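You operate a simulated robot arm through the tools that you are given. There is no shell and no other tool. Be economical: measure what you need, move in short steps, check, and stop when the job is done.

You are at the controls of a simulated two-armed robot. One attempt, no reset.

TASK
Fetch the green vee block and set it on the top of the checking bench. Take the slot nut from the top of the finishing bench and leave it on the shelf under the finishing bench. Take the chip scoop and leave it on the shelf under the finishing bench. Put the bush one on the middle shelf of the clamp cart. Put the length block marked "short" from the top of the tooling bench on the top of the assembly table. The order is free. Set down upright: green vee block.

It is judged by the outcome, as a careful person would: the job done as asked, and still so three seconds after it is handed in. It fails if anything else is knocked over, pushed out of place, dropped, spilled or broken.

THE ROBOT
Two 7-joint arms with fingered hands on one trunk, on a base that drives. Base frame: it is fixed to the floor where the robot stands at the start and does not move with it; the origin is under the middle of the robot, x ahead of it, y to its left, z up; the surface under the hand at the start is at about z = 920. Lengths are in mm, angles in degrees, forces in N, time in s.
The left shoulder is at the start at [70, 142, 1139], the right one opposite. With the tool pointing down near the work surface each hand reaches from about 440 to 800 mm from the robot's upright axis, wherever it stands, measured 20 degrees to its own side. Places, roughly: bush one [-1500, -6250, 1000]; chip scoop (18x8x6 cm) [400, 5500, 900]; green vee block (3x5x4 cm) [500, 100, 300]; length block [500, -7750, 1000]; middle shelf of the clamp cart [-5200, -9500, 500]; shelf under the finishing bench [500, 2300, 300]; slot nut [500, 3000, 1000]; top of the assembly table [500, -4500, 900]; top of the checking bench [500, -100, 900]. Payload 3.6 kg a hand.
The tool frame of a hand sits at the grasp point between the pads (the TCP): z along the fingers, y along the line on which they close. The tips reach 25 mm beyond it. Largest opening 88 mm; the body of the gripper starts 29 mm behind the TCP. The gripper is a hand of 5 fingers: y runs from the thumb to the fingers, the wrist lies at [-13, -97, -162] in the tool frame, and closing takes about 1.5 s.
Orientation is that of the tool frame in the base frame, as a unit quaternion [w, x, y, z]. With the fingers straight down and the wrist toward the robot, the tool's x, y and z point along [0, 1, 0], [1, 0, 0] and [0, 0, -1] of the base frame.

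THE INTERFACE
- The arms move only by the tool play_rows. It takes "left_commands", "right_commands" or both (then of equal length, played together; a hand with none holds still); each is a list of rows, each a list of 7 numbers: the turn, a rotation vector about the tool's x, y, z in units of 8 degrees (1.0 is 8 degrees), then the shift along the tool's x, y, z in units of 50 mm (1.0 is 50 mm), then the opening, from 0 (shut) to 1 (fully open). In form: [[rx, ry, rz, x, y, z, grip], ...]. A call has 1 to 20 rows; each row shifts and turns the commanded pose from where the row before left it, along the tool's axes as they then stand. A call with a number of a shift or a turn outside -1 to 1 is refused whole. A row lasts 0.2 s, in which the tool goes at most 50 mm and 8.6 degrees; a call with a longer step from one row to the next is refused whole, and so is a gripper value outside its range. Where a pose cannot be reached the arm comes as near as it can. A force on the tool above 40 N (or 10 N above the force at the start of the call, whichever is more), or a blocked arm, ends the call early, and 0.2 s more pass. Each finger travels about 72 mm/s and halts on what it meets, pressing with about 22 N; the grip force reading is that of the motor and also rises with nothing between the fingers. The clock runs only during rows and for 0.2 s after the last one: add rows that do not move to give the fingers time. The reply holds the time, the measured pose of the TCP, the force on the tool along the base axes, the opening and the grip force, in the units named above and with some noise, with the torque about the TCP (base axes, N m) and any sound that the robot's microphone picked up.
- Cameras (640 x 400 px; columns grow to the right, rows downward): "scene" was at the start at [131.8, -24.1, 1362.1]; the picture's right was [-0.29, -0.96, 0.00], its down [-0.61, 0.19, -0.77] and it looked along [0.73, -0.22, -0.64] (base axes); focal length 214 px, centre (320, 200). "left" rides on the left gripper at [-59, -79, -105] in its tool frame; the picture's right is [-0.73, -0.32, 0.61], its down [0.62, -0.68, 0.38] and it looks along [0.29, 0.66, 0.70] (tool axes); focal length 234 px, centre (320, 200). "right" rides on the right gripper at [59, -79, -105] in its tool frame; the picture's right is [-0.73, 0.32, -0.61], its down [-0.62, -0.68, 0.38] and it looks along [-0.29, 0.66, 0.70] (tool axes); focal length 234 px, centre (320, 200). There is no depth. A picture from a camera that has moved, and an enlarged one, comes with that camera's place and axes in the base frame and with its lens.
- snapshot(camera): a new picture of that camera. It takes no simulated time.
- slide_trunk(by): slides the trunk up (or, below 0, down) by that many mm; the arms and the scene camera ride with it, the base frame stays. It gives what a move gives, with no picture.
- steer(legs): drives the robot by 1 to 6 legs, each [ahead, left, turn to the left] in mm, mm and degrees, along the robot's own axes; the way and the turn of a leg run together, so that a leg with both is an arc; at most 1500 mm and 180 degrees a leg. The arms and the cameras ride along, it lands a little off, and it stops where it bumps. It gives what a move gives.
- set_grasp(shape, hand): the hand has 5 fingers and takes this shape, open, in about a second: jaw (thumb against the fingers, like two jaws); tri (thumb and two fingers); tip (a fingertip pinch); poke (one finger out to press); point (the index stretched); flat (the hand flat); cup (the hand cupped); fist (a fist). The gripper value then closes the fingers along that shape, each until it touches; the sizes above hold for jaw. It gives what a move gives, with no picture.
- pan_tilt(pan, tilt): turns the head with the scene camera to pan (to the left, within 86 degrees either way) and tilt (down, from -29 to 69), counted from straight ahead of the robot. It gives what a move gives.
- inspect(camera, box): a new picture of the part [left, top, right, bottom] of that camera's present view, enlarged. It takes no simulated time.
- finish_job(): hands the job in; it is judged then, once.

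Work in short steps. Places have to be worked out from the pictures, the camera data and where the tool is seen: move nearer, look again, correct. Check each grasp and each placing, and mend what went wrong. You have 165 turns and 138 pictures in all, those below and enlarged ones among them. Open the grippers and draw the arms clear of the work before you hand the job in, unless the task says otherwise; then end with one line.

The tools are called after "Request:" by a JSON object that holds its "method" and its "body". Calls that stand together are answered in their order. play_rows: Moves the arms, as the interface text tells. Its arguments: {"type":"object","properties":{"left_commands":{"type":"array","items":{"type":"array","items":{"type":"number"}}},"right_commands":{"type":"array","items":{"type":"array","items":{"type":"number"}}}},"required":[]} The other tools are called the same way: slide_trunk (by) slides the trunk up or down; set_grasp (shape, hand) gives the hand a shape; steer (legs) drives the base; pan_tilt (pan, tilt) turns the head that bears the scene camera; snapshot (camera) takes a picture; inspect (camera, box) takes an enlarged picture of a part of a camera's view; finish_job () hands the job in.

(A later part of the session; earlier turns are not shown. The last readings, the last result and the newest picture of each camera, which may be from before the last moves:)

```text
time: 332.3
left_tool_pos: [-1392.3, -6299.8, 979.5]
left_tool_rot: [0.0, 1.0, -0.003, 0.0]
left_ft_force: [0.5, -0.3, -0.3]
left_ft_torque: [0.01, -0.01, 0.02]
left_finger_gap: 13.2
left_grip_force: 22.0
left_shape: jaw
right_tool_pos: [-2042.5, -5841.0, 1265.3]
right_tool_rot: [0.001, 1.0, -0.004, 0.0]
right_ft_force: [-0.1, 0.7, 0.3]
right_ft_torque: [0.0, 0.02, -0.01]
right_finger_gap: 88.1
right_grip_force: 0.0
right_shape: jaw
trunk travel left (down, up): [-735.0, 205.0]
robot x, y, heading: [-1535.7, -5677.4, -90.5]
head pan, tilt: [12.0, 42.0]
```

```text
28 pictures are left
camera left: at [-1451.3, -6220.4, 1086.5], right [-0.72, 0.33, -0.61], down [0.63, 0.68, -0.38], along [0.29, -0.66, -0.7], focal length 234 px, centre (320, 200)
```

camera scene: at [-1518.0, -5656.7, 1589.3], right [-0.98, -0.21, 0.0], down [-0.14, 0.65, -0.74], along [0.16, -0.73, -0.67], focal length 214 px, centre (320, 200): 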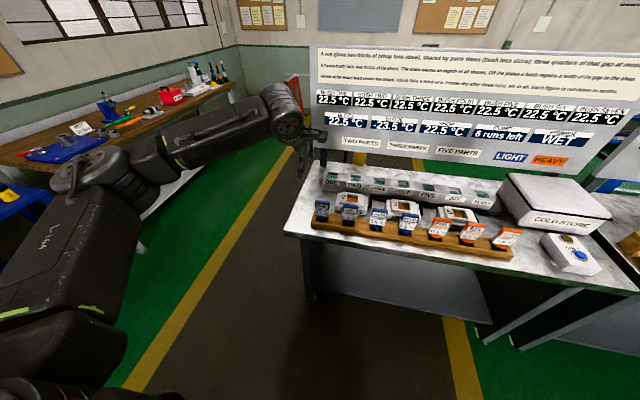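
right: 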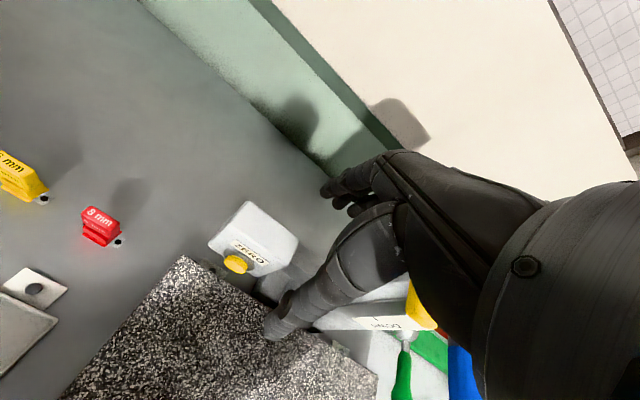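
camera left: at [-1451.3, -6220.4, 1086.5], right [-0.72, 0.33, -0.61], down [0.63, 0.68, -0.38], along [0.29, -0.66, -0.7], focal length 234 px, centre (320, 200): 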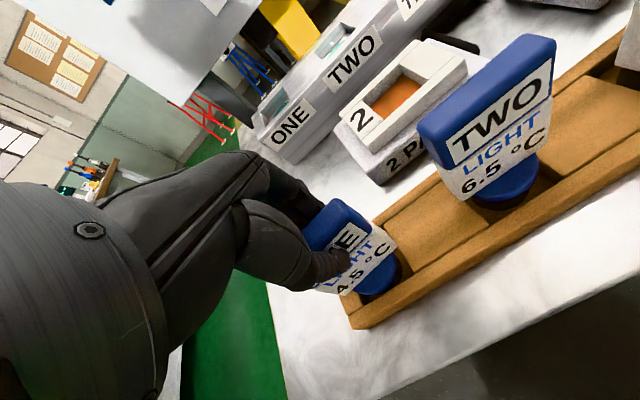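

Gripped head (gap 13). Lift straight up slowly out of the tray.

Request:
{"method": "play_rows", "body": {"left_commands": [[0, 0, 0, 0, 0, -0.3, 0], [0, 0, 0, 0, 0, -0.5, 0], [0, 0, 0, 0, 0, -0.7, 0], [0, 0, 0, 0, 0, -0.8, 0], [0, 0, 0, 0, 0, -0.3, 0], [0, 0, 0, 0, 0, 0, 0]]}}

Request:
{"method": "inspect", "body": {"camera": "scene", "box": [270, 130, 400, 240]}}

```text
time: 333.7
left_tool_pos: [-1392.5, -6301.9, 1108.6]
left_tool_rot: [-0.001, 1.0, -0.002, 0.001]
left_ft_force: [-0.1, -0.4, -3.1]
left_ft_torque: [-0.01, 0.05, 0.02]
left_finger_gap: 12.7
left_grip_force: 21.9
left_shape: jaw
right_tool_pos: [-2040.7, -5840.8, 1265.6]
right_tool_rot: [0.001, 1.0, -0.005, 0.0]
right_ft_force: [1.1, -0.9, -1.3]
right_ft_torque: [0.0, 0.0, 0.0]
right_finger_gap: 88.0
right_grip_force: 0.0
right_shape: jaw
trunk travel left (down, up): [-735.0, 205.0]
robot x, y, heading: [-1536.5, -5679.1, -90.3]
head pan, tilt: [12.0, 42.0]
```

```text
3.64 times, centred on (335, 185) of scene
camera zoom: at [-1519.7, -5810.3, 1419.1], right [-0.98, -0.2, 0.0], down [-0.13, 0.66, -0.74], along [0.15, -0.73, -0.67], focal length 780 px, centre (266, 254)
```

zoom: 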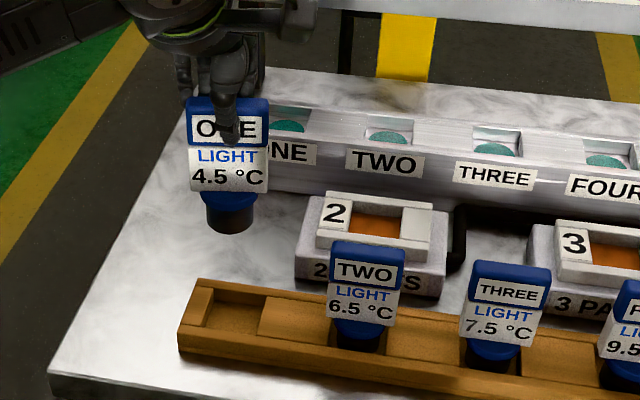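

Bush one is out cleanly, hanging upright. Raise, back away, and turn toward the clamp cart direction to look.

Request:
{"method": "slide_trunk", "body": {"by": 170}}

Request:
{"method": "steer", "body": {"legs": [[-350, 0, 0], [0, 0, -50]]}}

Request:
{"method": "pan_tilt", "body": {"pan": 0, "tilt": 22}}

Request:
{"method": "snapshot", "body": {"camera": "scene"}}

```text
time: 335.6
left_tool_pos: [-1392.5, -6301.1, 1279.8]
left_tool_rot: [0.001, 1.0, -0.003, 0.0]
left_ft_force: [-0.6, -0.2, -1.9]
left_ft_torque: [0.0, -0.01, -0.03]
left_finger_gap: 12.8
left_grip_force: 22.6
left_shape: jaw
right_tool_pos: [-2042.9, -5840.6, 1435.5]
right_tool_rot: [0.001, 1.0, -0.004, 0.0]
right_ft_force: [0.3, 0.0, 0.4]
right_ft_torque: [0.04, 0.04, 0.0]
right_finger_gap: 87.6
right_grip_force: 0.0
right_shape: jaw
trunk travel left (down, up): [-905.0, 35.0]
robot x, y, heading: [-1535.8, -5679.4, -90.5]
head pan, tilt: [12.0, 42.0]
```

```text
time: 340.1
left_tool_pos: [-1918.3, -5840.2, 1278.0]
left_tool_rot: [0.0, 0.905, -0.425, -0.001]
left_ft_force: [0.5, 0.0, -2.7]
left_ft_torque: [0.01, 0.0, 0.01]
left_finger_gap: 12.8
left_grip_force: 22.1
left_shape: jaw
right_tool_pos: [-1982.2, -5047.5, 1435.4]
right_tool_rot: [0.001, 0.905, -0.426, 0.0]
right_ft_force: [-0.1, 0.3, 1.0]
right_ft_torque: [0.02, -0.01, -0.02]
right_finger_gap: 87.5
right_grip_force: 0.1
right_shape: jaw
trunk travel left (down, up): [-905.0, 35.0]
robot x, y, heading: [-1535.1, -5329.2, -140.5]
head pan, tilt: [12.0, 42.0]
```

```text
time: 341.0
left_tool_pos: [-1918.7, -5840.8, 1279.7]
left_tool_rot: [0.001, 0.905, -0.426, 0.001]
left_ft_force: [0.8, -0.4, -2.3]
left_ft_torque: [-0.02, -0.01, 0.0]
left_finger_gap: 12.6
left_grip_force: 21.8
left_shape: jaw
right_tool_pos: [-1981.9, -5046.7, 1434.9]
right_tool_rot: [0.001, 0.904, -0.427, 0.0]
right_ft_force: [-0.9, -0.9, 0.1]
right_ft_torque: [0.01, -0.03, -0.02]
right_finger_gap: 87.8
right_grip_force: 0.2
right_shape: jaw
trunk travel left (down, up): [-905.0, 35.0]
robot x, y, heading: [-1534.8, -5327.1, -140.5]
head pan, tilt: [0.0, 22.0]
```

```text
26 pictures are left
camera scene: at [-1643.2, -5420.7, 1620.2], right [-0.64, 0.77, 0.0], down [0.29, 0.24, -0.93], along [-0.71, -0.59, -0.38], focal length 214 px, centre (320, 200)
```

scene: 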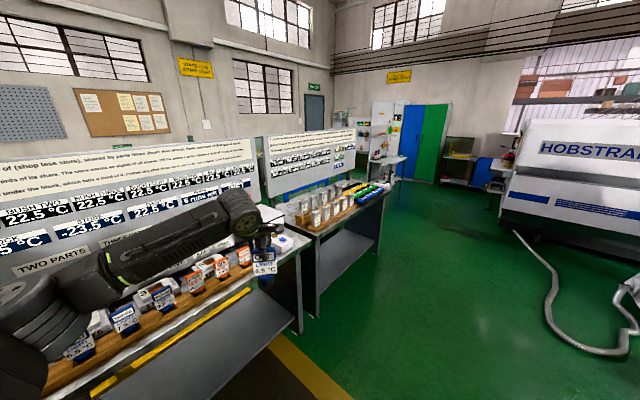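

The cart is hidden behind the boards; go around the second bench's far end (x≈−3560). Turn to face −x and drive down the free lane at y≈−5550.

Request:
{"method": "steer", "body": {"legs": [[0, 0, -39.5], [1250, 120, 0], [1250, 120, 0]]}}

Request:
{"method": "pan_tilt", "body": {"pan": 60, "tilt": 22}}

Request:
{"method": "snapshot", "body": {"camera": "scene"}}

```text
time: 355.0
left_tool_pos: [-4635.6, -5698.7, 1279.0]
left_tool_rot: [0.0, -0.703, 0.711, 0.0]
left_ft_force: [0.1, 0.5, -3.7]
left_ft_torque: [-0.01, 0.0, -0.01]
left_finger_gap: 12.6
left_grip_force: 22.4
left_shape: jaw
right_tool_pos: [-4171.1, -5050.6, 1435.2]
right_tool_rot: [-0.001, -0.702, 0.712, 0.002]
right_ft_force: [0.4, -0.5, 0.4]
right_ft_torque: [0.01, -0.02, -0.01]
right_finger_gap: 87.7
right_grip_force: 0.0
right_shape: jaw
trunk travel left (down, up): [-905.0, 35.0]
robot x, y, heading: [-4010.0, -5555.4, 178.9]
head pan, tilt: [0.0, 22.0]
```

```text
time: 356.3
left_tool_pos: [-4635.7, -5697.8, 1278.6]
left_tool_rot: [0.0, -0.703, 0.711, 0.0]
left_ft_force: [0.0, 0.6, -1.8]
left_ft_torque: [-0.02, -0.01, -0.02]
left_finger_gap: 12.9
left_grip_force: 22.2
left_shape: jaw
right_tool_pos: [-4172.1, -5051.5, 1435.0]
right_tool_rot: [0.0, -0.702, 0.712, 0.001]
right_ft_force: [-0.2, 0.2, -1.2]
right_ft_torque: [-0.01, 0.02, -0.02]
right_finger_gap: 87.7
right_grip_force: 0.1
right_shape: jaw
trunk travel left (down, up): [-905.0, 35.0]
robot x, y, heading: [-4014.8, -5557.4, 179.4]
head pan, tilt: [60.0, 22.0]
```

```text
25 pictures are left
camera scene: at [-4109.9, -5636.6, 1620.3], right [-0.86, 0.51, 0.0], down [0.19, 0.32, -0.93], along [-0.48, -0.8, -0.37], focal length 214 px, centre (320, 200)
```

scene: 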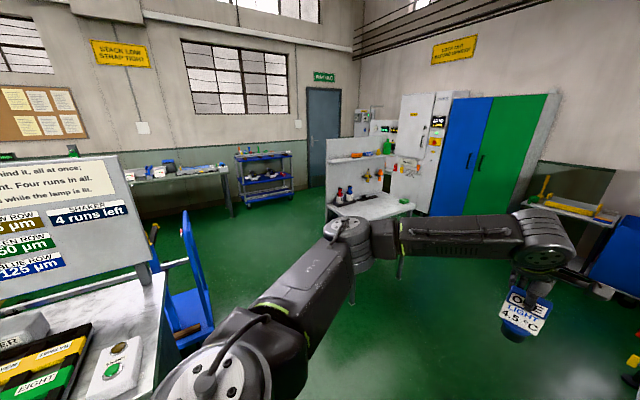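

The clamp cart is the three-tier rack near (−5200, −9500). Corridor between hand truck (x≥−4000) and workstation (x≤−5170): take x≈−4430.

Request:
{"method": "steer", "body": {"legs": [[420, 0, 0], [0, 0, 90.6], [1450, 0, 0]]}}

Request:
{"method": "pan_tilt", "body": {"pan": -15, "tilt": 28}}

Request:
{"method": "snapshot", "body": {"camera": "scene"}}

```text
time: 369.3
left_tool_pos: [-4335.2, -7597.5, 1280.6]
left_tool_rot: [0.0, 1.0, -0.012, 0.0]
left_ft_force: [-0.3, -1.2, -2.7]
left_ft_torque: [-0.03, -0.02, 0.02]
left_finger_gap: 12.4
left_grip_force: 21.7
left_shape: jaw
right_tool_pos: [-4976.3, -7124.0, 1435.8]
right_tool_rot: [0.002, 1.0, -0.013, 0.0]
right_ft_force: [-0.1, 1.3, -0.2]
right_ft_torque: [0.04, 0.0, 0.0]
right_finger_gap: 87.9
right_grip_force: 0.1
right_shape: jaw
trunk travel left (down, up): [-905.0, 35.0]
robot x, y, heading: [-4465.8, -6970.2, -91.7]
head pan, tilt: [60.0, 22.0]
```

```text
time: 370.8
left_tool_pos: [-4334.6, -7598.3, 1279.3]
left_tool_rot: [-0.001, 1.0, -0.012, 0.0]
left_ft_force: [0.2, -0.3, -2.8]
left_ft_torque: [0.02, 0.01, -0.02]
left_finger_gap: 12.5
left_grip_force: 22.0
left_shape: jaw
right_tool_pos: [-4975.2, -7123.6, 1436.4]
right_tool_rot: [0.001, 1.0, -0.013, 0.001]
right_ft_force: [0.8, -0.3, -0.2]
right_ft_torque: [-0.02, -0.01, 0.0]
right_finger_gap: 87.9
right_grip_force: 0.0
right_shape: jaw
trunk travel left (down, up): [-905.0, 35.0]
robot x, y, heading: [-4465.9, -6972.2, -91.3]
head pan, tilt: [-15.0, 28.0]
```

```text
24 pictures are left
camera scene: at [-4493.7, -7108.5, 1610.6], right [-0.96, 0.28, 0.0], down [0.13, 0.45, -0.88], along [-0.25, -0.85, -0.47], focal length 214 px, centre (320, 200)
```

scene: 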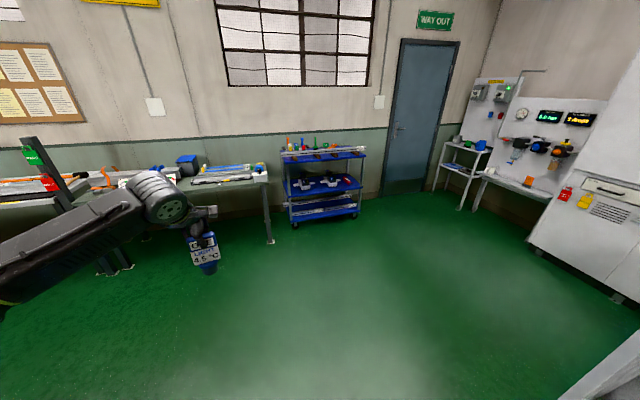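

Cart front ≈(−5230, −9380), floor clear. Approach and zoom on the middle shelf.

Request:
{"method": "steer", "body": {"legs": [[1000, -780, 1.3], [250, 0, 0]]}}

Request:
{"method": "pan_tilt", "body": {"pan": 8, "tilt": 40}}

Request:
{"method": "snapshot", "body": {"camera": "scene"}}

```text
time: 373.6
left_tool_pos: [-4573.9, -7885.8, 1284.1]
left_tool_rot: [0.005, 1.0, -0.018, -0.008]
left_ft_force: [-0.4, 0.1, -3.8]
left_ft_torque: [0.0, 0.01, 0.02]
left_finger_gap: 12.8
left_grip_force: 22.1
left_shape: jaw
right_tool_pos: [-5208.4, -7402.6, 1446.9]
right_tool_rot: [0.006, 1.0, -0.023, -0.01]
right_ft_force: [0.8, -0.5, -0.1]
right_ft_torque: [-0.01, 0.01, 0.02]
right_finger_gap: 88.1
right_grip_force: 0.2
right_shape: jaw
trunk travel left (down, up): [-905.0, 35.0]
robot x, y, heading: [-4719.8, -7268.7, -92.1]
head pan, tilt: [-15.0, 28.0]
stopped in leg 1: the robot was blocked; the commanded pose is now the measured one
```

```text
time: 374.5
left_tool_pos: [-4572.5, -7883.5, 1285.2]
left_tool_rot: [0.006, 1.0, -0.016, -0.009]
left_ft_force: [-0.2, 0.9, -2.9]
left_ft_torque: [-0.01, 0.03, 0.0]
left_finger_gap: 12.6
left_grip_force: 22.8
left_shape: jaw
right_tool_pos: [-5207.1, -7403.2, 1447.2]
right_tool_rot: [0.006, 1.0, -0.02, -0.01]
right_ft_force: [-0.1, 0.6, -0.5]
right_ft_torque: [0.01, 0.02, -0.02]
right_finger_gap: 87.8
right_grip_force: 0.0
right_shape: jaw
trunk travel left (down, up): [-905.0, 35.0]
robot x, y, heading: [-4718.8, -7268.6, -91.9]
head pan, tilt: [8.0, 40.0]
```

```text
23 pictures are left
camera scene: at [-4686.2, -7387.7, 1593.7], right [-0.99, -0.1, 0.02], down [-0.08, 0.63, -0.77], along [0.07, -0.77, -0.63], focal length 214 px, centre (320, 200)
```

scene: 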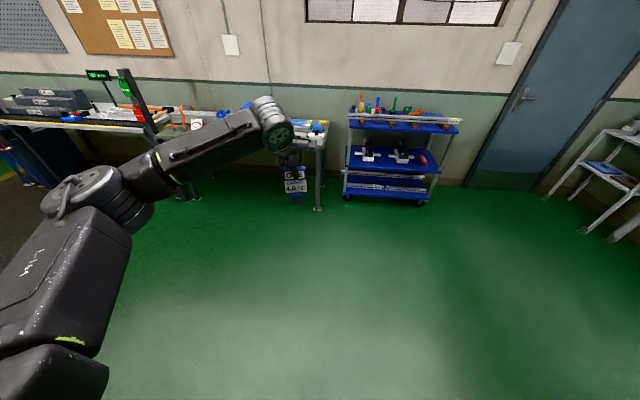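

Blocked on the right side by the workstation. Move away to the left first and look back at it.

Request:
{"method": "steer", "body": {"legs": [[0, 150, 0]]}}

Request:
{"method": "pan_tilt", "body": {"pan": -80, "tilt": 35}}

Request:
{"method": "snapshot", "body": {"camera": "scene"}}

```text
time: 375.9
left_tool_pos: [-4443.5, -7906.8, 1278.6]
left_tool_rot: [-0.002, 1.0, -0.018, 0.001]
left_ft_force: [0.6, -0.6, -2.1]
left_ft_torque: [-0.01, 0.0, -0.02]
left_finger_gap: 12.8
left_grip_force: 22.0
left_shape: jaw
right_tool_pos: [-5081.3, -7426.6, 1433.5]
right_tool_rot: [0.0, 1.0, -0.02, 0.0]
right_ft_force: [-1.3, 0.3, -0.4]
right_ft_torque: [0.01, -0.03, 0.0]
right_finger_gap: 87.9
right_grip_force: 0.0
right_shape: jaw
trunk travel left (down, up): [-905.0, 35.0]
robot x, y, heading: [-4569.8, -7278.1, -92.0]
head pan, tilt: [8.0, 40.0]
```

```text
time: 377.5
left_tool_pos: [-4441.9, -7905.0, 1278.5]
left_tool_rot: [-0.002, 1.0, -0.017, 0.0]
left_ft_force: [0.0, 0.9, -2.7]
left_ft_torque: [0.01, 0.04, 0.0]
left_finger_gap: 12.7
left_grip_force: 21.6
left_shape: jaw
right_tool_pos: [-5077.3, -7424.2, 1436.8]
right_tool_rot: [0.001, 1.0, -0.02, -0.001]
right_ft_force: [0.3, 0.6, 0.2]
right_ft_torque: [0.0, 0.01, 0.01]
right_finger_gap: 87.8
right_grip_force: 0.1
right_shape: jaw
trunk travel left (down, up): [-905.0, 35.0]
robot x, y, heading: [-4568.0, -7280.0, -91.9]
head pan, tilt: [-80.0, 35.0]
```

```text
22 pictures are left
camera scene: at [-4656.4, -7339.8, 1599.7], right [-0.14, 0.99, 0.0], down [0.57, 0.08, -0.82], along [-0.81, -0.11, -0.57], focal length 214 px, centre (320, 200)
```

scene: 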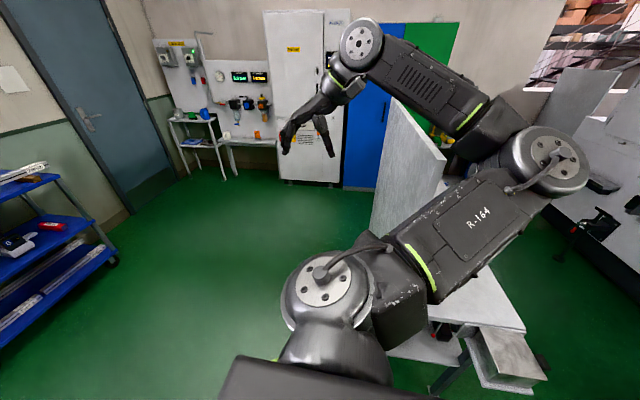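

Request:
{"method": "inspect", "body": {"camera": "scene", "box": [360, 90, 640, 400]}}

```text
1.29 times, centred on (500, 245) of scene
camera zoom: at [-4656.4, -7339.8, 1599.7], right [-0.14, 0.99, 0.0], down [0.57, 0.08, -0.82], along [-0.81, -0.11, -0.57], focal length 277 px, centre (88, 142)
```

zoom: 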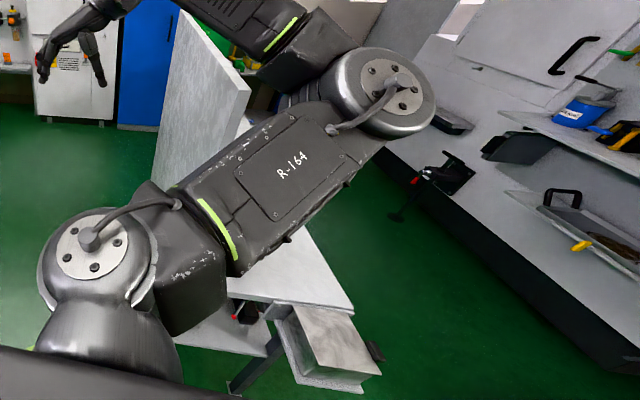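

Workstation looks undisturbed. Go ahead 700 first, then slide right.

Request:
{"method": "steer", "body": {"legs": [[700, 0, 2], [0, -800, 0]]}}

Request:
{"method": "pan_tilt", "body": {"pan": 5, "tilt": 35}}

Request:
{"method": "snapshot", "body": {"camera": "scene"}}

```text
time: 385.3
left_tool_pos: [-5228.9, -8612.2, 1279.2]
left_tool_rot: [-0.001, 1.0, 0.006, 0.0]
left_ft_force: [0.3, -0.2, -2.7]
left_ft_torque: [-0.02, 0.0, 0.0]
left_finger_gap: 12.8
left_grip_force: 21.8
left_shape: jaw
right_tool_pos: [-5884.5, -8162.4, 1437.2]
right_tool_rot: [0.001, 1.0, 0.002, -0.002]
right_ft_force: [0.3, 0.6, -0.1]
right_ft_torque: [-0.03, 0.04, -0.01]
right_finger_gap: 87.8
right_grip_force: 0.1
right_shape: jaw
trunk travel left (down, up): [-905.0, 35.0]
robot x, y, heading: [-5382.6, -7996.9, -89.3]
head pan, tilt: [-80.0, 35.0]
```

```text
time: 386.9
left_tool_pos: [-5230.6, -8612.3, 1279.2]
left_tool_rot: [-0.001, 1.0, 0.006, -0.001]
left_ft_force: [-0.1, 0.8, -3.1]
left_ft_torque: [-0.04, 0.03, 0.0]
left_finger_gap: 12.7
left_grip_force: 21.8
left_shape: jaw
right_tool_pos: [-5888.0, -8163.0, 1435.7]
right_tool_rot: [0.001, 1.0, 0.003, -0.001]
right_ft_force: [0.8, -0.4, 0.7]
right_ft_torque: [0.0, -0.01, -0.01]
right_finger_gap: 87.8
right_grip_force: 0.2
right_shape: jaw
trunk travel left (down, up): [-905.0, 35.0]
robot x, y, heading: [-5383.2, -7992.8, -89.4]
head pan, tilt: [5.0, 35.0]
```

```text
20 pictures are left
camera scene: at [-5375.1, -8129.5, 1599.6], right [-1.0, -0.1, 0.0], down [-0.06, 0.57, -0.82], along [0.08, -0.82, -0.57], focal length 214 px, centre (320, 200)
```

scene: 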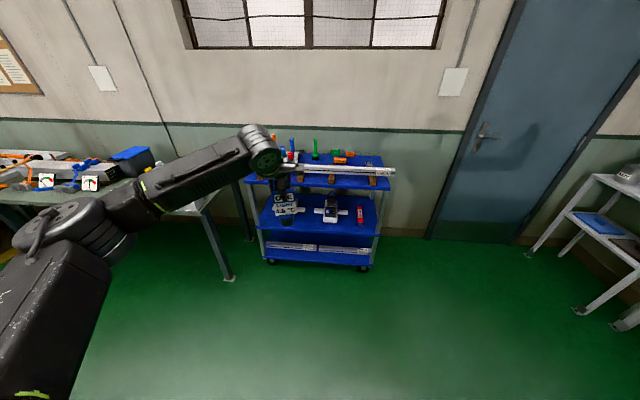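

Lower the trunk to look into the middle shelf.

Request:
{"method": "slide_trunk", "body": {"by": -400}}

Request:
{"method": "slide_trunk", "body": {"by": -200}}

Request:
{"method": "steer", "body": {"legs": [[250, -60, -0.6]]}}

Request:
{"method": "pan_tilt", "body": {"pan": 5, "tilt": 25}}

Request:
{"method": "snapshot", "body": {"camera": "scene"}}

```text
time: 390.7
left_tool_pos: [-5230.0, -8611.9, 879.7]
left_tool_rot: [0.0, 1.0, 0.006, 0.0]
left_ft_force: [-0.3, -0.2, -2.4]
left_ft_torque: [0.01, -0.01, 0.01]
left_finger_gap: 12.4
left_grip_force: 21.7
left_shape: jaw
right_tool_pos: [-5887.2, -8161.6, 1034.6]
right_tool_rot: [0.001, 1.0, 0.002, -0.002]
right_ft_force: [0.9, -0.1, -0.2]
right_ft_torque: [0.0, -0.01, 0.0]
right_finger_gap: 87.5
right_grip_force: 0.1
right_shape: jaw
trunk travel left (down, up): [-505.0, 435.0]
robot x, y, heading: [-5382.2, -7991.4, -89.7]
head pan, tilt: [5.0, 35.0]
```

```text
time: 392.9
left_tool_pos: [-5229.9, -8613.2, 680.2]
left_tool_rot: [-0.001, 1.0, 0.007, 0.0]
left_ft_force: [0.6, -0.1, -1.7]
left_ft_torque: [0.02, -0.01, 0.0]
left_finger_gap: 12.8
left_grip_force: 22.1
left_shape: jaw
right_tool_pos: [-5888.4, -8161.3, 835.4]
right_tool_rot: [0.001, 1.0, 0.002, -0.001]
right_ft_force: [-0.3, -0.3, 0.2]
right_ft_torque: [-0.01, -0.01, -0.01]
right_finger_gap: 88.0
right_grip_force: 0.0
right_shape: jaw
trunk travel left (down, up): [-305.0, 635.0]
robot x, y, heading: [-5385.8, -7994.0, -89.3]
head pan, tilt: [5.0, 35.0]
```

```text
time: 394.7
left_tool_pos: [-5297.7, -8867.9, 678.9]
left_tool_rot: [-0.001, 1.0, -0.001, 0.0]
left_ft_force: [-0.1, -0.6, -2.7]
left_ft_torque: [-0.04, 0.01, -0.03]
left_finger_gap: 13.0
left_grip_force: 21.9
left_shape: jaw
right_tool_pos: [-5948.7, -8408.7, 836.1]
right_tool_rot: [0.0, 1.0, -0.004, -0.001]
right_ft_force: [-0.8, 0.6, -0.4]
right_ft_torque: [0.01, -0.01, -0.01]
right_finger_gap: 87.9
right_grip_force: 0.0
right_shape: jaw
trunk travel left (down, up): [-305.0, 635.0]
robot x, y, heading: [-5440.9, -8246.6, -90.3]
head pan, tilt: [5.0, 35.0]
```

```text
time: 395.4
left_tool_pos: [-5298.0, -8867.4, 679.1]
left_tool_rot: [-0.001, 1.0, 0.0, 0.001]
left_ft_force: [0.6, 0.1, -3.3]
left_ft_torque: [0.02, 0.0, -0.01]
left_finger_gap: 12.8
left_grip_force: 21.9
left_shape: jaw
right_tool_pos: [-5948.2, -8407.1, 836.5]
right_tool_rot: [0.001, 1.0, -0.004, -0.001]
right_ft_force: [0.5, -0.2, -0.3]
right_ft_torque: [-0.04, -0.02, 0.0]
right_finger_gap: 88.0
right_grip_force: 0.1
right_shape: jaw
trunk travel left (down, up): [-305.0, 635.0]
robot x, y, heading: [-5445.2, -8245.9, -90.3]
head pan, tilt: [5.0, 25.0]
```

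```text
19 pictures are left
camera scene: at [-5435.6, -8385.9, 1015.3], right [-1.0, -0.08, 0.0], down [-0.04, 0.42, -0.91], along [0.08, -0.9, -0.42], focal length 214 px, centre (320, 200)
```

scene: 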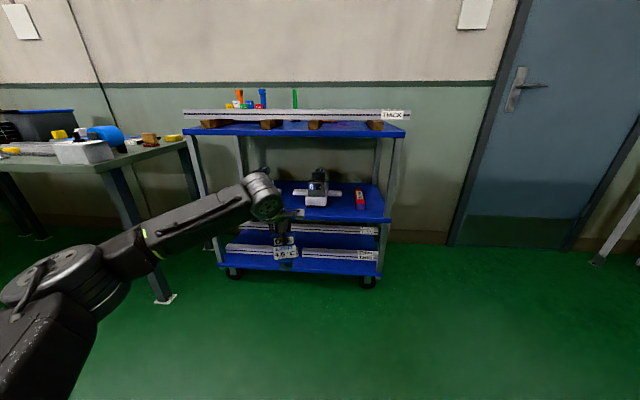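

Request:
{"method": "inspect", "body": {"camera": "scene", "box": [170, 100, 420, 290]}}

```text
2.11 times, centred on (295, 195) of scene
camera zoom: at [-5435.6, -8385.9, 1015.3], right [-1.0, -0.08, 0.0], down [-0.04, 0.42, -0.91], along [0.08, -0.9, -0.42], focal length 452 px, centre (373, 210)
```

zoom: 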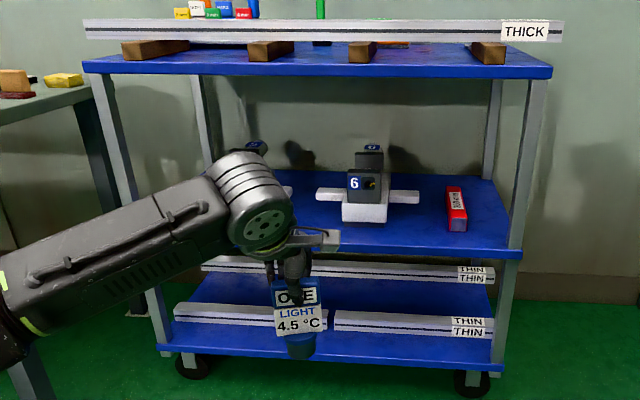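

Middle shelf z≈494, top shelf underside ≈872. Free spot at (−5460, −9385), between clamp 6 and the red box, near the front. Lower 90 and approach.

Request:
{"method": "slide_trunk", "body": {"by": -85}}

Request:
{"method": "steer", "body": {"legs": [[0, -162, 0.3], [380, 0, 0]]}}

Request:
{"method": "snapshot", "body": {"camera": "scene"}}

Request:
{"method": "snapshot", "body": {"camera": "left"}}

```text
time: 396.7
left_tool_pos: [-5296.6, -8867.2, 593.7]
left_tool_rot: [-0.001, 1.0, -0.001, 0.0]
left_ft_force: [-0.2, -0.3, -2.1]
left_ft_torque: [0.04, -0.04, 0.01]
left_finger_gap: 12.7
left_grip_force: 22.2
left_shape: jaw
right_tool_pos: [-5949.7, -8407.0, 751.2]
right_tool_rot: [0.001, 1.0, -0.004, -0.001]
right_ft_force: [0.2, -0.2, -0.2]
right_ft_torque: [0.0, 0.04, 0.01]
right_finger_gap: 87.6
right_grip_force: 0.1
right_shape: jaw
trunk travel left (down, up): [-220.0, 720.0]
robot x, y, heading: [-5445.5, -8244.4, -90.1]
head pan, tilt: [5.0, 25.0]
```

```text
time: 400.1
left_tool_pos: [-5452.2, -9247.5, 592.8]
left_tool_rot: [-0.001, 1.0, 0.003, 0.0]
left_ft_force: [0.3, -0.1, -3.2]
left_ft_torque: [-0.02, 0.03, -0.02]
left_finger_gap: 12.9
left_grip_force: 21.8
left_shape: jaw
right_tool_pos: [-6107.4, -8792.6, 750.5]
right_tool_rot: [0.001, 1.0, -0.001, -0.001]
right_ft_force: [-0.3, -0.2, -0.4]
right_ft_torque: [-0.01, 0.01, 0.0]
right_finger_gap: 87.9
right_grip_force: 0.0
right_shape: jaw
trunk travel left (down, up): [-220.0, 720.0]
robot x, y, heading: [-5607.0, -8625.8, -90.0]
head pan, tilt: [5.0, 25.0]
```

```text
17 pictures are left
camera scene: at [-5594.5, -8767.1, 930.4], right [-1.0, -0.09, 0.0], down [-0.04, 0.42, -0.91], along [0.08, -0.9, -0.42], focal length 214 px, centre (320, 200)
```

scene: 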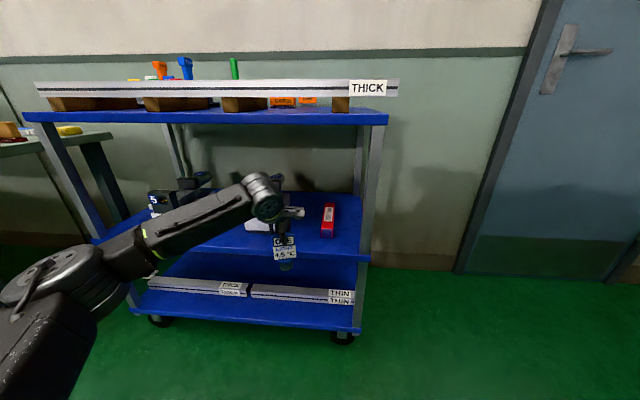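

```text
16 pictures are left
camera left: at [-5512.3, -9168.5, 700.3], right [-0.73, 0.32, -0.61], down [0.62, 0.69, -0.38], along [0.29, -0.65, -0.7], focal length 234 px, centre (320, 200)
```

left: 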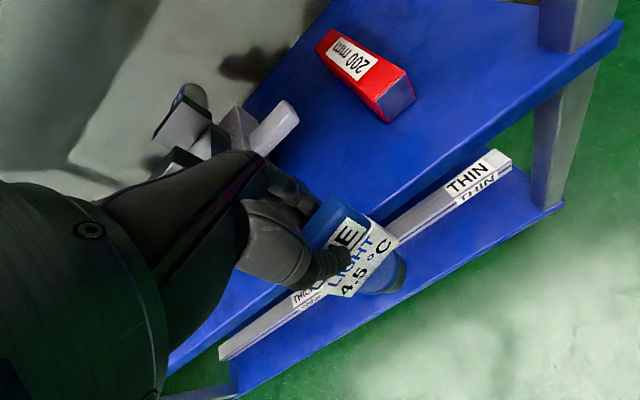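

Shelf front edge ≈ −9298; red box at x<−5540; clamp wing at y<−9480. Move ahead 125, then lower.

Request:
{"method": "steer", "body": {"legs": [[125, 0, 0]]}}

Request:
{"method": "play_rows", "body": {"left_commands": [[0, 0, 0, 0, 0, 0.3, 0], [0, 0, 0, 0, 0, 0.16, 0]]}}

Request:
{"method": "snapshot", "body": {"camera": "left"}}

Request:
{"method": "inspect", "body": {"camera": "scene", "box": [160, 110, 420, 330]}}

```text
time: 401.3
left_tool_pos: [-5452.4, -9369.2, 594.5]
left_tool_rot: [0.0, 1.0, 0.004, 0.001]
left_ft_force: [-1.2, -0.9, 1.3]
left_ft_torque: [-0.04, -0.03, 0.02]
left_finger_gap: 12.7
left_grip_force: 21.9
left_shape: jaw
right_tool_pos: [-6107.4, -8916.1, 751.7]
right_tool_rot: [0.0, 1.0, 0.0, 0.0]
right_ft_force: [-0.4, 0.5, -0.4]
right_ft_torque: [-0.02, 0.02, -0.01]
right_finger_gap: 87.9
right_grip_force: 0.0
right_shape: jaw
trunk travel left (down, up): [-220.0, 720.0]
robot x, y, heading: [-5606.7, -8750.8, -90.0]
head pan, tilt: [5.0, 25.0]
```

```text
time: 401.9
left_tool_pos: [-5452.7, -9369.4, 570.4]
left_tool_rot: [0.0, 1.0, 0.004, 0.001]
left_ft_force: [-1.4, -0.5, 2.8]
left_ft_torque: [0.09, -0.1, 0.05]
left_finger_gap: 13.1
left_grip_force: 22.3
left_shape: jaw
right_tool_pos: [-6107.7, -8916.6, 750.4]
right_tool_rot: [0.001, 1.0, 0.0, 0.0]
right_ft_force: [0.1, 0.4, 0.0]
right_ft_torque: [0.0, -0.02, 0.0]
right_finger_gap: 88.2
right_grip_force: 0.0
right_shape: jaw
trunk travel left (down, up): [-220.0, 720.0]
robot x, y, heading: [-5602.3, -8745.7, -89.9]
head pan, tilt: [5.0, 25.0]
```

```text
15 pictures are left
camera left: at [-5512.0, -9290.3, 677.4], right [-0.73, 0.32, -0.61], down [0.62, 0.69, -0.38], along [0.29, -0.65, -0.7], focal length 234 px, centre (320, 200)
```

left: 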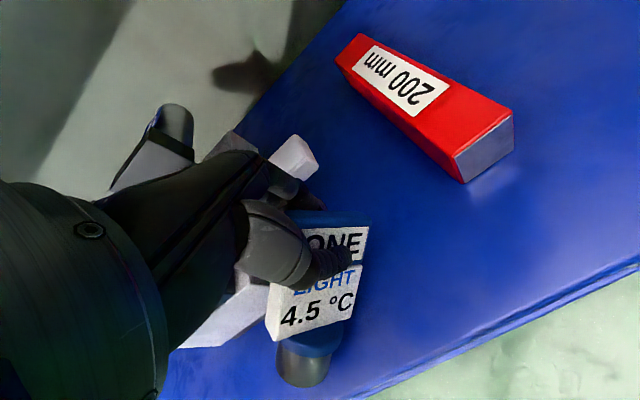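

```text
1.82 times, centred on (290, 220) of scene
camera zoom: at [-5594.3, -8889.5, 930.5], right [-1.0, -0.09, 0.0], down [-0.04, 0.42, -0.91], along [0.08, -0.9, -0.42], focal length 390 px, centre (374, 164)
```

zoom: 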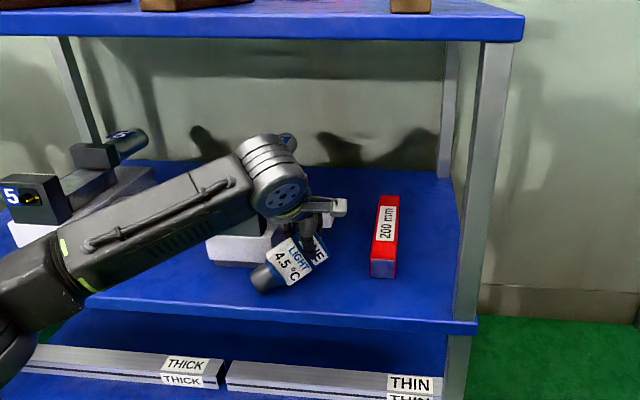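

The bush got tilted in the grip — it (or the fingers) touched clamp 6's side rod. Retreat along the same path and check.

Request:
{"method": "play_rows", "body": {"left_commands": [[0, 0, 0, 0, 0, -0.3, 0], [0, 0, 0, 0, 0, -0.16, 0]]}}

Request:
{"method": "steer", "body": {"legs": [[-160, 0, 0]]}}

Request:
{"method": "inspect", "body": {"camera": "scene", "box": [130, 130, 400, 330]}}

Request:
{"method": "snapshot", "body": {"camera": "left"}}

```text
time: 402.5
left_tool_pos: [-5451.8, -9368.9, 592.2]
left_tool_rot: [-0.001, 1.0, 0.003, 0.001]
left_ft_force: [0.9, 0.5, -1.9]
left_ft_torque: [-0.06, 0.08, 0.01]
left_finger_gap: 13.1
left_grip_force: 21.8
left_shape: jaw
right_tool_pos: [-6105.5, -8916.7, 751.8]
right_tool_rot: [0.001, 1.0, -0.001, -0.001]
right_ft_force: [0.1, 0.4, -0.9]
right_ft_torque: [0.05, 0.0, 0.0]
right_finger_gap: 87.9
right_grip_force: 0.1
right_shape: jaw
trunk travel left (down, up): [-220.0, 720.0]
robot x, y, heading: [-5602.2, -8748.8, -89.9]
head pan, tilt: [5.0, 25.0]
```

```text
time: 404.0
left_tool_pos: [-5449.0, -9207.3, 594.7]
left_tool_rot: [0.0, 1.0, 0.006, -0.001]
left_ft_force: [0.8, 0.2, -2.1]
left_ft_torque: [-0.07, 0.06, -0.02]
left_finger_gap: 12.8
left_grip_force: 22.3
left_shape: jaw
right_tool_pos: [-6107.3, -8757.0, 751.3]
right_tool_rot: [0.001, 1.0, 0.003, -0.001]
right_ft_force: [-0.7, -0.2, -0.1]
right_ft_torque: [0.0, 0.01, 0.0]
right_finger_gap: 88.0
right_grip_force: 0.0
right_shape: jaw
trunk travel left (down, up): [-220.0, 720.0]
robot x, y, heading: [-5605.3, -8586.7, -89.4]
head pan, tilt: [5.0, 25.0]
```

```text
2.00 times, centred on (265, 230) of scene
camera zoom: at [-5594.4, -8729.0, 930.5], right [-1.0, -0.1, 0.0], down [-0.04, 0.42, -0.91], along [0.09, -0.9, -0.42], focal length 429 px, centre (430, 140)
```

zoom: 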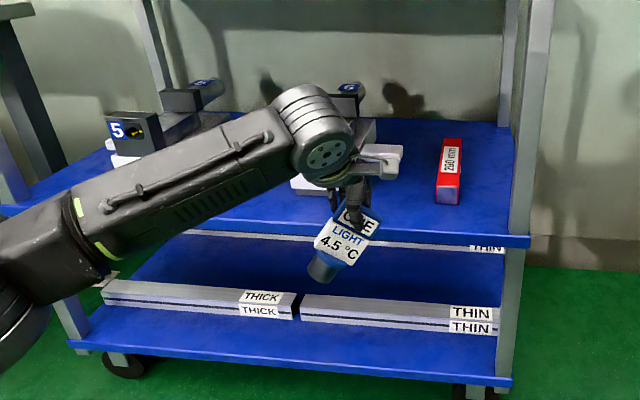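

```text
12 pictures are left
camera left: at [-5509.9, -9130.1, 700.6], right [-0.73, 0.31, -0.61], down [0.62, 0.69, -0.38], along [0.3, -0.65, -0.7], focal length 234 px, centre (320, 200)
```

left: 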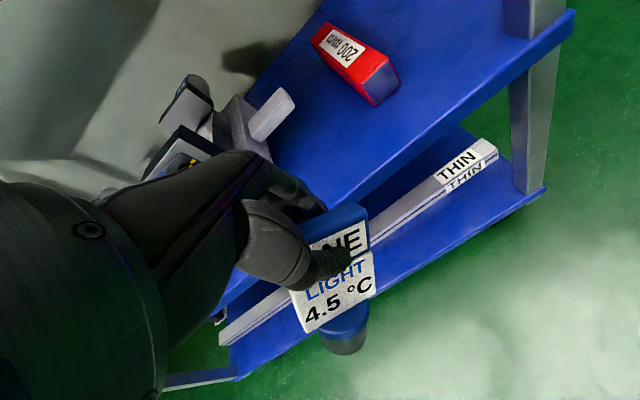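

Clamp and box look unmoved. The bush is longer than assumed (≈100 mm below TCP) and its foot caught the shelf edge. Raise 70 mm and counter-rotate the hand ≈28° to make the bush upright again.

Request:
{"method": "slide_trunk", "body": {"by": 70}}

Request:
{"method": "play_rows", "body": {"left_commands": [[0, -0.875, 0, 0, 0, 0, 0], [0, -0.875, 0, 0, 0, 0, 0], [0, -0.875, 0, 0, 0, 0, 0], [0, -0.875, 0, 0, 0, 0, 0]]}}

Request:
{"method": "inspect", "body": {"camera": "scene", "box": [220, 160, 340, 260]}}

```text
time: 405.0
left_tool_pos: [-5450.2, -9208.8, 663.9]
left_tool_rot: [0.0, 1.0, 0.006, 0.0]
left_ft_force: [-1.0, -0.3, -3.1]
left_ft_torque: [-0.04, 0.07, 0.0]
left_finger_gap: 13.0
left_grip_force: 22.0
left_shape: jaw
right_tool_pos: [-6107.1, -8757.6, 821.7]
right_tool_rot: [0.001, 1.0, 0.002, -0.001]
right_ft_force: [0.8, 0.0, -0.2]
right_ft_torque: [0.01, 0.0, 0.02]
right_finger_gap: 88.1
right_grip_force: 0.0
right_shape: jaw
trunk travel left (down, up): [-290.0, 650.0]
robot x, y, heading: [-5603.3, -8588.3, -89.4]
head pan, tilt: [5.0, 25.0]
```

```text
time: 406.0
left_tool_pos: [-5449.0, -9209.2, 664.3]
left_tool_rot: [0.002, 0.97, 0.006, -0.243]
left_ft_force: [-0.4, 0.9, -1.9]
left_ft_torque: [-0.1, -0.01, 0.03]
left_finger_gap: 12.6
left_grip_force: 21.9
left_shape: jaw
right_tool_pos: [-6107.8, -8756.8, 821.4]
right_tool_rot: [0.001, 1.0, 0.002, -0.001]
right_ft_force: [-0.1, 0.8, -0.7]
right_ft_torque: [0.01, 0.0, 0.01]
right_finger_gap: 88.0
right_grip_force: 0.0
right_shape: jaw
trunk travel left (down, up): [-290.0, 650.0]
robot x, y, heading: [-5606.2, -8590.6, -89.9]
head pan, tilt: [5.0, 25.0]
```

```text
4.00 times, centred on (280, 210) of scene
camera zoom: at [-5594.2, -8729.4, 1000.4], right [-1.0, -0.1, 0.0], down [-0.04, 0.42, -0.91], along [0.09, -0.9, -0.42], focal length 858 px, centre (480, 160)
```

zoom: 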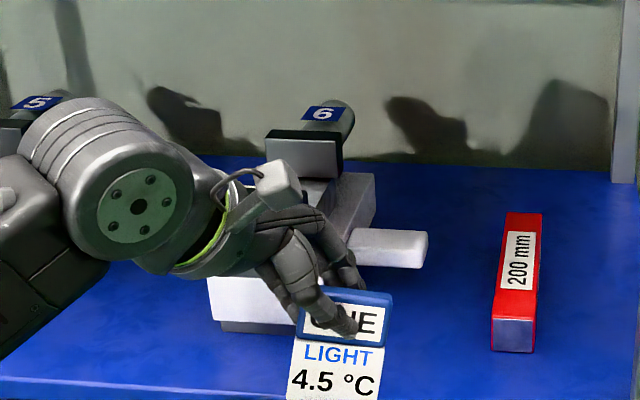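

Upright again. Drive ahead 158 with the foot ≈70 mm above the shelf, then check.

Request:
{"method": "steer", "body": {"legs": [[158, 0, 0]]}}

Request:
{"method": "inspect", "body": {"camera": "scene", "box": [200, 180, 360, 320]}}

```text
time: 407.4
left_tool_pos: [-5448.4, -9365.9, 663.9]
left_tool_rot: [0.001, 0.97, 0.007, -0.243]
left_ft_force: [-0.4, -0.6, -2.2]
left_ft_torque: [-0.06, -0.01, 0.0]
left_finger_gap: 12.8
left_grip_force: 22.4
left_shape: jaw
right_tool_pos: [-6105.2, -8916.7, 821.6]
right_tool_rot: [0.0, 1.0, 0.003, -0.002]
right_ft_force: [0.4, -0.7, 0.0]
right_ft_torque: [0.03, 0.0, -0.02]
right_finger_gap: 87.6
right_grip_force: 0.1
right_shape: jaw
trunk travel left (down, up): [-290.0, 650.0]
robot x, y, heading: [-5598.1, -8745.5, -89.1]
head pan, tilt: [5.0, 25.0]
```

```text
2.86 times, centred on (280, 250) of scene
camera zoom: at [-5592.6, -8887.9, 1000.3], right [-1.0, -0.1, 0.0], down [-0.04, 0.42, -0.91], along [0.09, -0.9, -0.42], focal length 613 px, centre (434, 57)
```

zoom: 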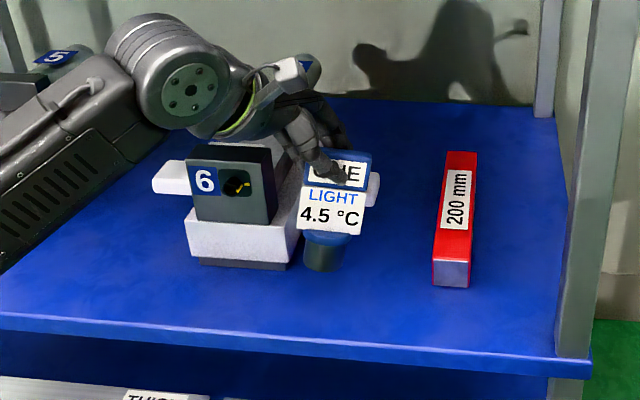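

Landing zone is clear. Shift 15 mm right, lower 45 by trunk, then fine vertical steps.

Request:
{"method": "steer", "body": {"legs": [[0, -15, 0]]}}

Request:
{"method": "slide_trunk", "body": {"by": -45}}

Request:
{"method": "play_rows", "body": {"left_commands": [[0, 0, 0, 0.047, 0, 0.088, 0], [0, 0, 0, 0.028, 0, 0.053, 0], [0, 0, 0, 0, 0, 0, 0]]}}

Request:
{"method": "inspect", "body": {"camera": "scene", "box": [200, 180, 360, 320]}}

```text
time: 408.2
left_tool_pos: [-5461.7, -9367.4, 664.6]
left_tool_rot: [0.001, 0.97, 0.007, -0.241]
left_ft_force: [0.0, 0.1, -3.1]
left_ft_torque: [-0.04, 0.01, -0.01]
left_finger_gap: 12.6
left_grip_force: 22.2
left_shape: jaw
right_tool_pos: [-6120.8, -8916.8, 821.7]
right_tool_rot: [0.001, 1.0, 0.002, -0.002]
right_ft_force: [0.0, -0.1, -0.3]
right_ft_torque: [-0.01, 0.0, 0.01]
right_finger_gap: 87.8
right_grip_force: 0.1
right_shape: jaw
trunk travel left (down, up): [-290.0, 650.0]
robot x, y, heading: [-5617.1, -8744.1, -89.6]
head pan, tilt: [5.0, 25.0]
```

```text
time: 409.1
left_tool_pos: [-5462.1, -9366.1, 617.8]
left_tool_rot: [0.001, 0.97, 0.007, -0.242]
left_ft_force: [0.7, -0.2, -2.5]
left_ft_torque: [-0.08, 0.02, 0.02]
left_finger_gap: 12.7
left_grip_force: 22.1
left_shape: jaw
right_tool_pos: [-6119.3, -8915.3, 775.9]
right_tool_rot: [0.001, 1.0, 0.003, -0.003]
right_ft_force: [-0.7, -0.5, 0.0]
right_ft_torque: [0.03, -0.02, -0.01]
right_finger_gap: 87.9
right_grip_force: 0.1
right_shape: jaw
trunk travel left (down, up): [-245.0, 695.0]
robot x, y, heading: [-5617.6, -8744.0, -89.6]
head pan, tilt: [5.0, 25.0]
```

```text
time: 409.9
left_tool_pos: [-5462.0, -9365.5, 612.4]
left_tool_rot: [0.002, 0.97, 0.006, -0.242]
left_ft_force: [-0.6, -0.7, 4.0]
left_ft_torque: [-0.11, 0.07, -0.01]
left_finger_gap: 12.9
left_grip_force: 21.9
left_shape: jaw
right_tool_pos: [-6121.2, -8915.3, 775.1]
right_tool_rot: [0.001, 1.0, 0.003, -0.001]
right_ft_force: [0.0, -0.2, 0.3]
right_ft_torque: [0.03, 0.04, 0.0]
right_finger_gap: 87.8
right_grip_force: 0.0
right_shape: jaw
trunk travel left (down, up): [-245.0, 695.0]
robot x, y, heading: [-5619.5, -8746.0, -89.5]
head pan, tilt: [5.0, 25.0]
```

```text
2.86 times, centred on (280, 250) of scene
camera zoom: at [-5607.8, -8886.7, 955.6], right [-1.0, -0.1, 0.0], down [-0.04, 0.42, -0.91], along [0.09, -0.9, -0.42], focal length 613 px, centre (434, 57)
```

zoom: 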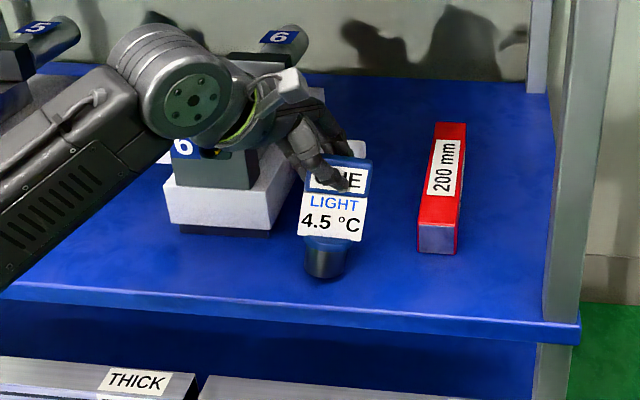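

Foot contacts the shelf and the bush stands upright. Open gently.

Request:
{"method": "play_rows", "body": {"left_commands": [[0, 0, 0, 0.01, 0, 0.02, 0], [0, 0, 0, 0, 0, 0, 0.2], [0, 0, 0, 0, 0, 0, 0.3], [0, 0, 0, 0, 0, 0, 0.45], [0, 0, 0, 0, 0, 0, 0.6], [0, 0, 0, 0, 0, 0, 0.6], [0, 0, 0, 0, 0, 0, 0.6], [0, 0, 0, 0, 0, 0, 0.6]]}}

Request:
{"method": "inspect", "body": {"camera": "scene", "box": [200, 180, 360, 320]}}

```text
time: 411.7
left_tool_pos: [-5462.2, -9366.8, 610.9]
left_tool_rot: [0.002, 0.97, 0.008, -0.242]
left_ft_force: [-0.1, 0.9, -0.4]
left_ft_torque: [-0.03, 0.01, -0.01]
left_finger_gap: 52.8
left_grip_force: 0.1
left_shape: jaw
right_tool_pos: [-6121.7, -8916.1, 776.6]
right_tool_rot: [0.001, 1.0, 0.003, -0.001]
right_ft_force: [-0.2, -0.4, -0.5]
right_ft_torque: [-0.01, 0.04, 0.03]
right_finger_gap: 87.9
right_grip_force: 0.0
right_shape: jaw
trunk travel left (down, up): [-245.0, 695.0]
robot x, y, heading: [-5613.9, -8747.7, -89.4]
head pan, tilt: [5.0, 25.0]
```

```text
2.86 times, centred on (280, 250) of scene
camera zoom: at [-5607.6, -8887.1, 955.5], right [-1.0, -0.1, 0.0], down [-0.04, 0.42, -0.91], along [0.09, -0.9, -0.42], focal length 613 px, centre (434, 57)
```

zoom: 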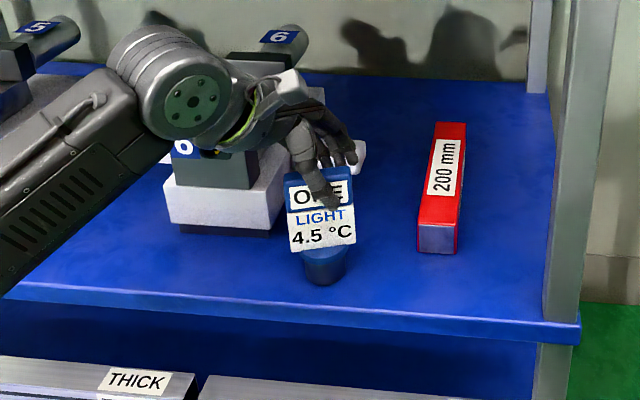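

The bush leans slightly; check with the wrist camera before withdrawing.

Request:
{"method": "snapshot", "body": {"camera": "left"}}

```text
7 pictures are left
camera left: at [-5465.6, -9286.6, 731.7], right [-0.93, 0.31, -0.19], down [0.36, 0.69, -0.63], along [-0.06, -0.66, -0.75], focal length 234 px, centre (320, 200)
```

left: 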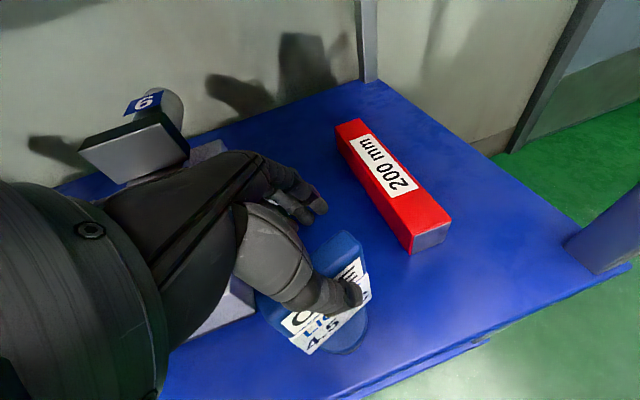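

Lift the hand vertically 12 mm, pause, and look again.

Request:
{"method": "play_rows", "body": {"left_commands": [[0, 0, 0, 0, 0, 0, 0.75], [0, 0, 0, 0, 0, 0, 0.75], [0, 0, 0, -0.056, 0, -0.106, 0.75], [0, 0, 0, -0.056, 0, -0.106, 0.75], [0, 0, 0, 0, 0, 0, 0.75], [0, 0, 0, 0, 0, 0, 0.75]]}}

Request:
{"method": "inspect", "body": {"camera": "scene", "box": [200, 180, 360, 320]}}

```text
time: 413.1
left_tool_pos: [-5461.8, -9365.9, 622.5]
left_tool_rot: [0.001, 0.97, 0.006, -0.242]
left_ft_force: [-0.7, -0.6, 0.5]
left_ft_torque: [0.01, 0.0, -0.01]
left_finger_gap: 65.8
left_grip_force: 0.2
left_shape: jaw
right_tool_pos: [-6121.1, -8915.3, 776.7]
right_tool_rot: [0.001, 1.0, 0.003, -0.001]
right_ft_force: [0.5, -0.2, 0.5]
right_ft_torque: [-0.01, -0.01, 0.0]
right_finger_gap: 88.0
right_grip_force: 0.1
right_shape: jaw
trunk travel left (down, up): [-245.0, 695.0]
robot x, y, heading: [-5614.2, -8747.6, -89.3]
head pan, tilt: [5.0, 25.0]
```

```text
2.86 times, centred on (280, 250) of scene
camera zoom: at [-5607.6, -8887.1, 955.5], right [-1.0, -0.1, 0.0], down [-0.04, 0.42, -0.91], along [0.09, -0.9, -0.42], focal length 613 px, centre (434, 57)
```

zoom: 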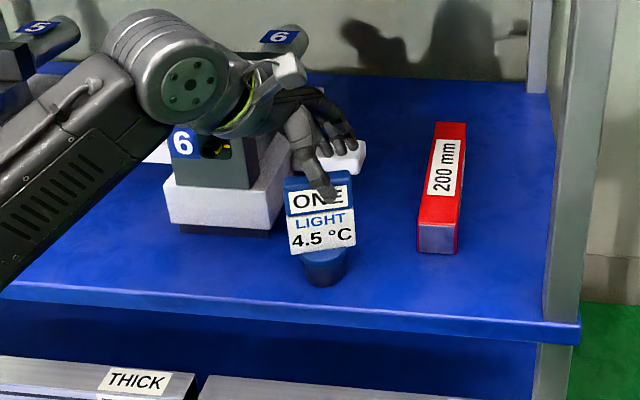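

It's standing upright on its own (just yawed). Lift clear and back out.

Request:
{"method": "play_rows", "body": {"left_commands": [[0, 0, 0, -0.235, 0, -0.44, 0.8], [0, 0, 0, -0.235, 0, -0.44, 0.8]]}}

Request:
{"method": "steer", "body": {"legs": [[-450, 0, 0]]}}

Request:
{"method": "snapshot", "body": {"camera": "scene"}}

```text
time: 413.7
left_tool_pos: [-5459.8, -9365.4, 672.7]
left_tool_rot: [0.001, 0.97, 0.007, -0.242]
left_ft_force: [-0.7, -0.6, 1.4]
left_ft_torque: [0.0, -0.02, -0.04]
left_finger_gap: 70.3
left_grip_force: 0.1
left_shape: jaw
right_tool_pos: [-6119.3, -8916.3, 776.3]
right_tool_rot: [0.001, 1.0, 0.002, 0.0]
right_ft_force: [0.2, 1.0, 0.5]
right_ft_torque: [-0.01, 0.01, 0.01]
right_finger_gap: 87.8
right_grip_force: 0.1
right_shape: jaw
trunk travel left (down, up): [-245.0, 695.0]
robot x, y, heading: [-5618.1, -8746.9, -89.6]
head pan, tilt: [5.0, 25.0]
```

```text
time: 416.4
left_tool_pos: [-5468.7, -8919.8, 673.0]
left_tool_rot: [0.001, 0.97, 0.003, -0.243]
left_ft_force: [-0.4, -0.2, -0.3]
left_ft_torque: [-0.04, -0.02, 0.01]
left_finger_gap: 70.2
left_grip_force: 0.1
left_shape: jaw
right_tool_pos: [-6125.2, -8466.1, 776.5]
right_tool_rot: [0.001, 1.0, -0.003, -0.001]
right_ft_force: [-0.2, 0.5, 0.4]
right_ft_torque: [0.04, -0.03, 0.04]
right_finger_gap: 87.8
right_grip_force: 0.0
right_shape: jaw
trunk travel left (down, up): [-245.0, 695.0]
robot x, y, heading: [-5617.6, -8300.3, -89.8]
head pan, tilt: [5.0, 25.0]
```

```text
5 pictures are left
camera scene: at [-5611.6, -8441.2, 955.5], right [-1.0, -0.09, 0.0], down [-0.04, 0.42, -0.91], along [0.08, -0.9, -0.42], focal length 214 px, centre (320, 200)
```

scene: 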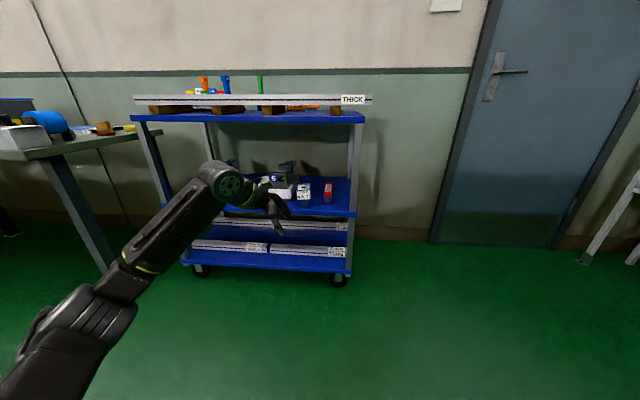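

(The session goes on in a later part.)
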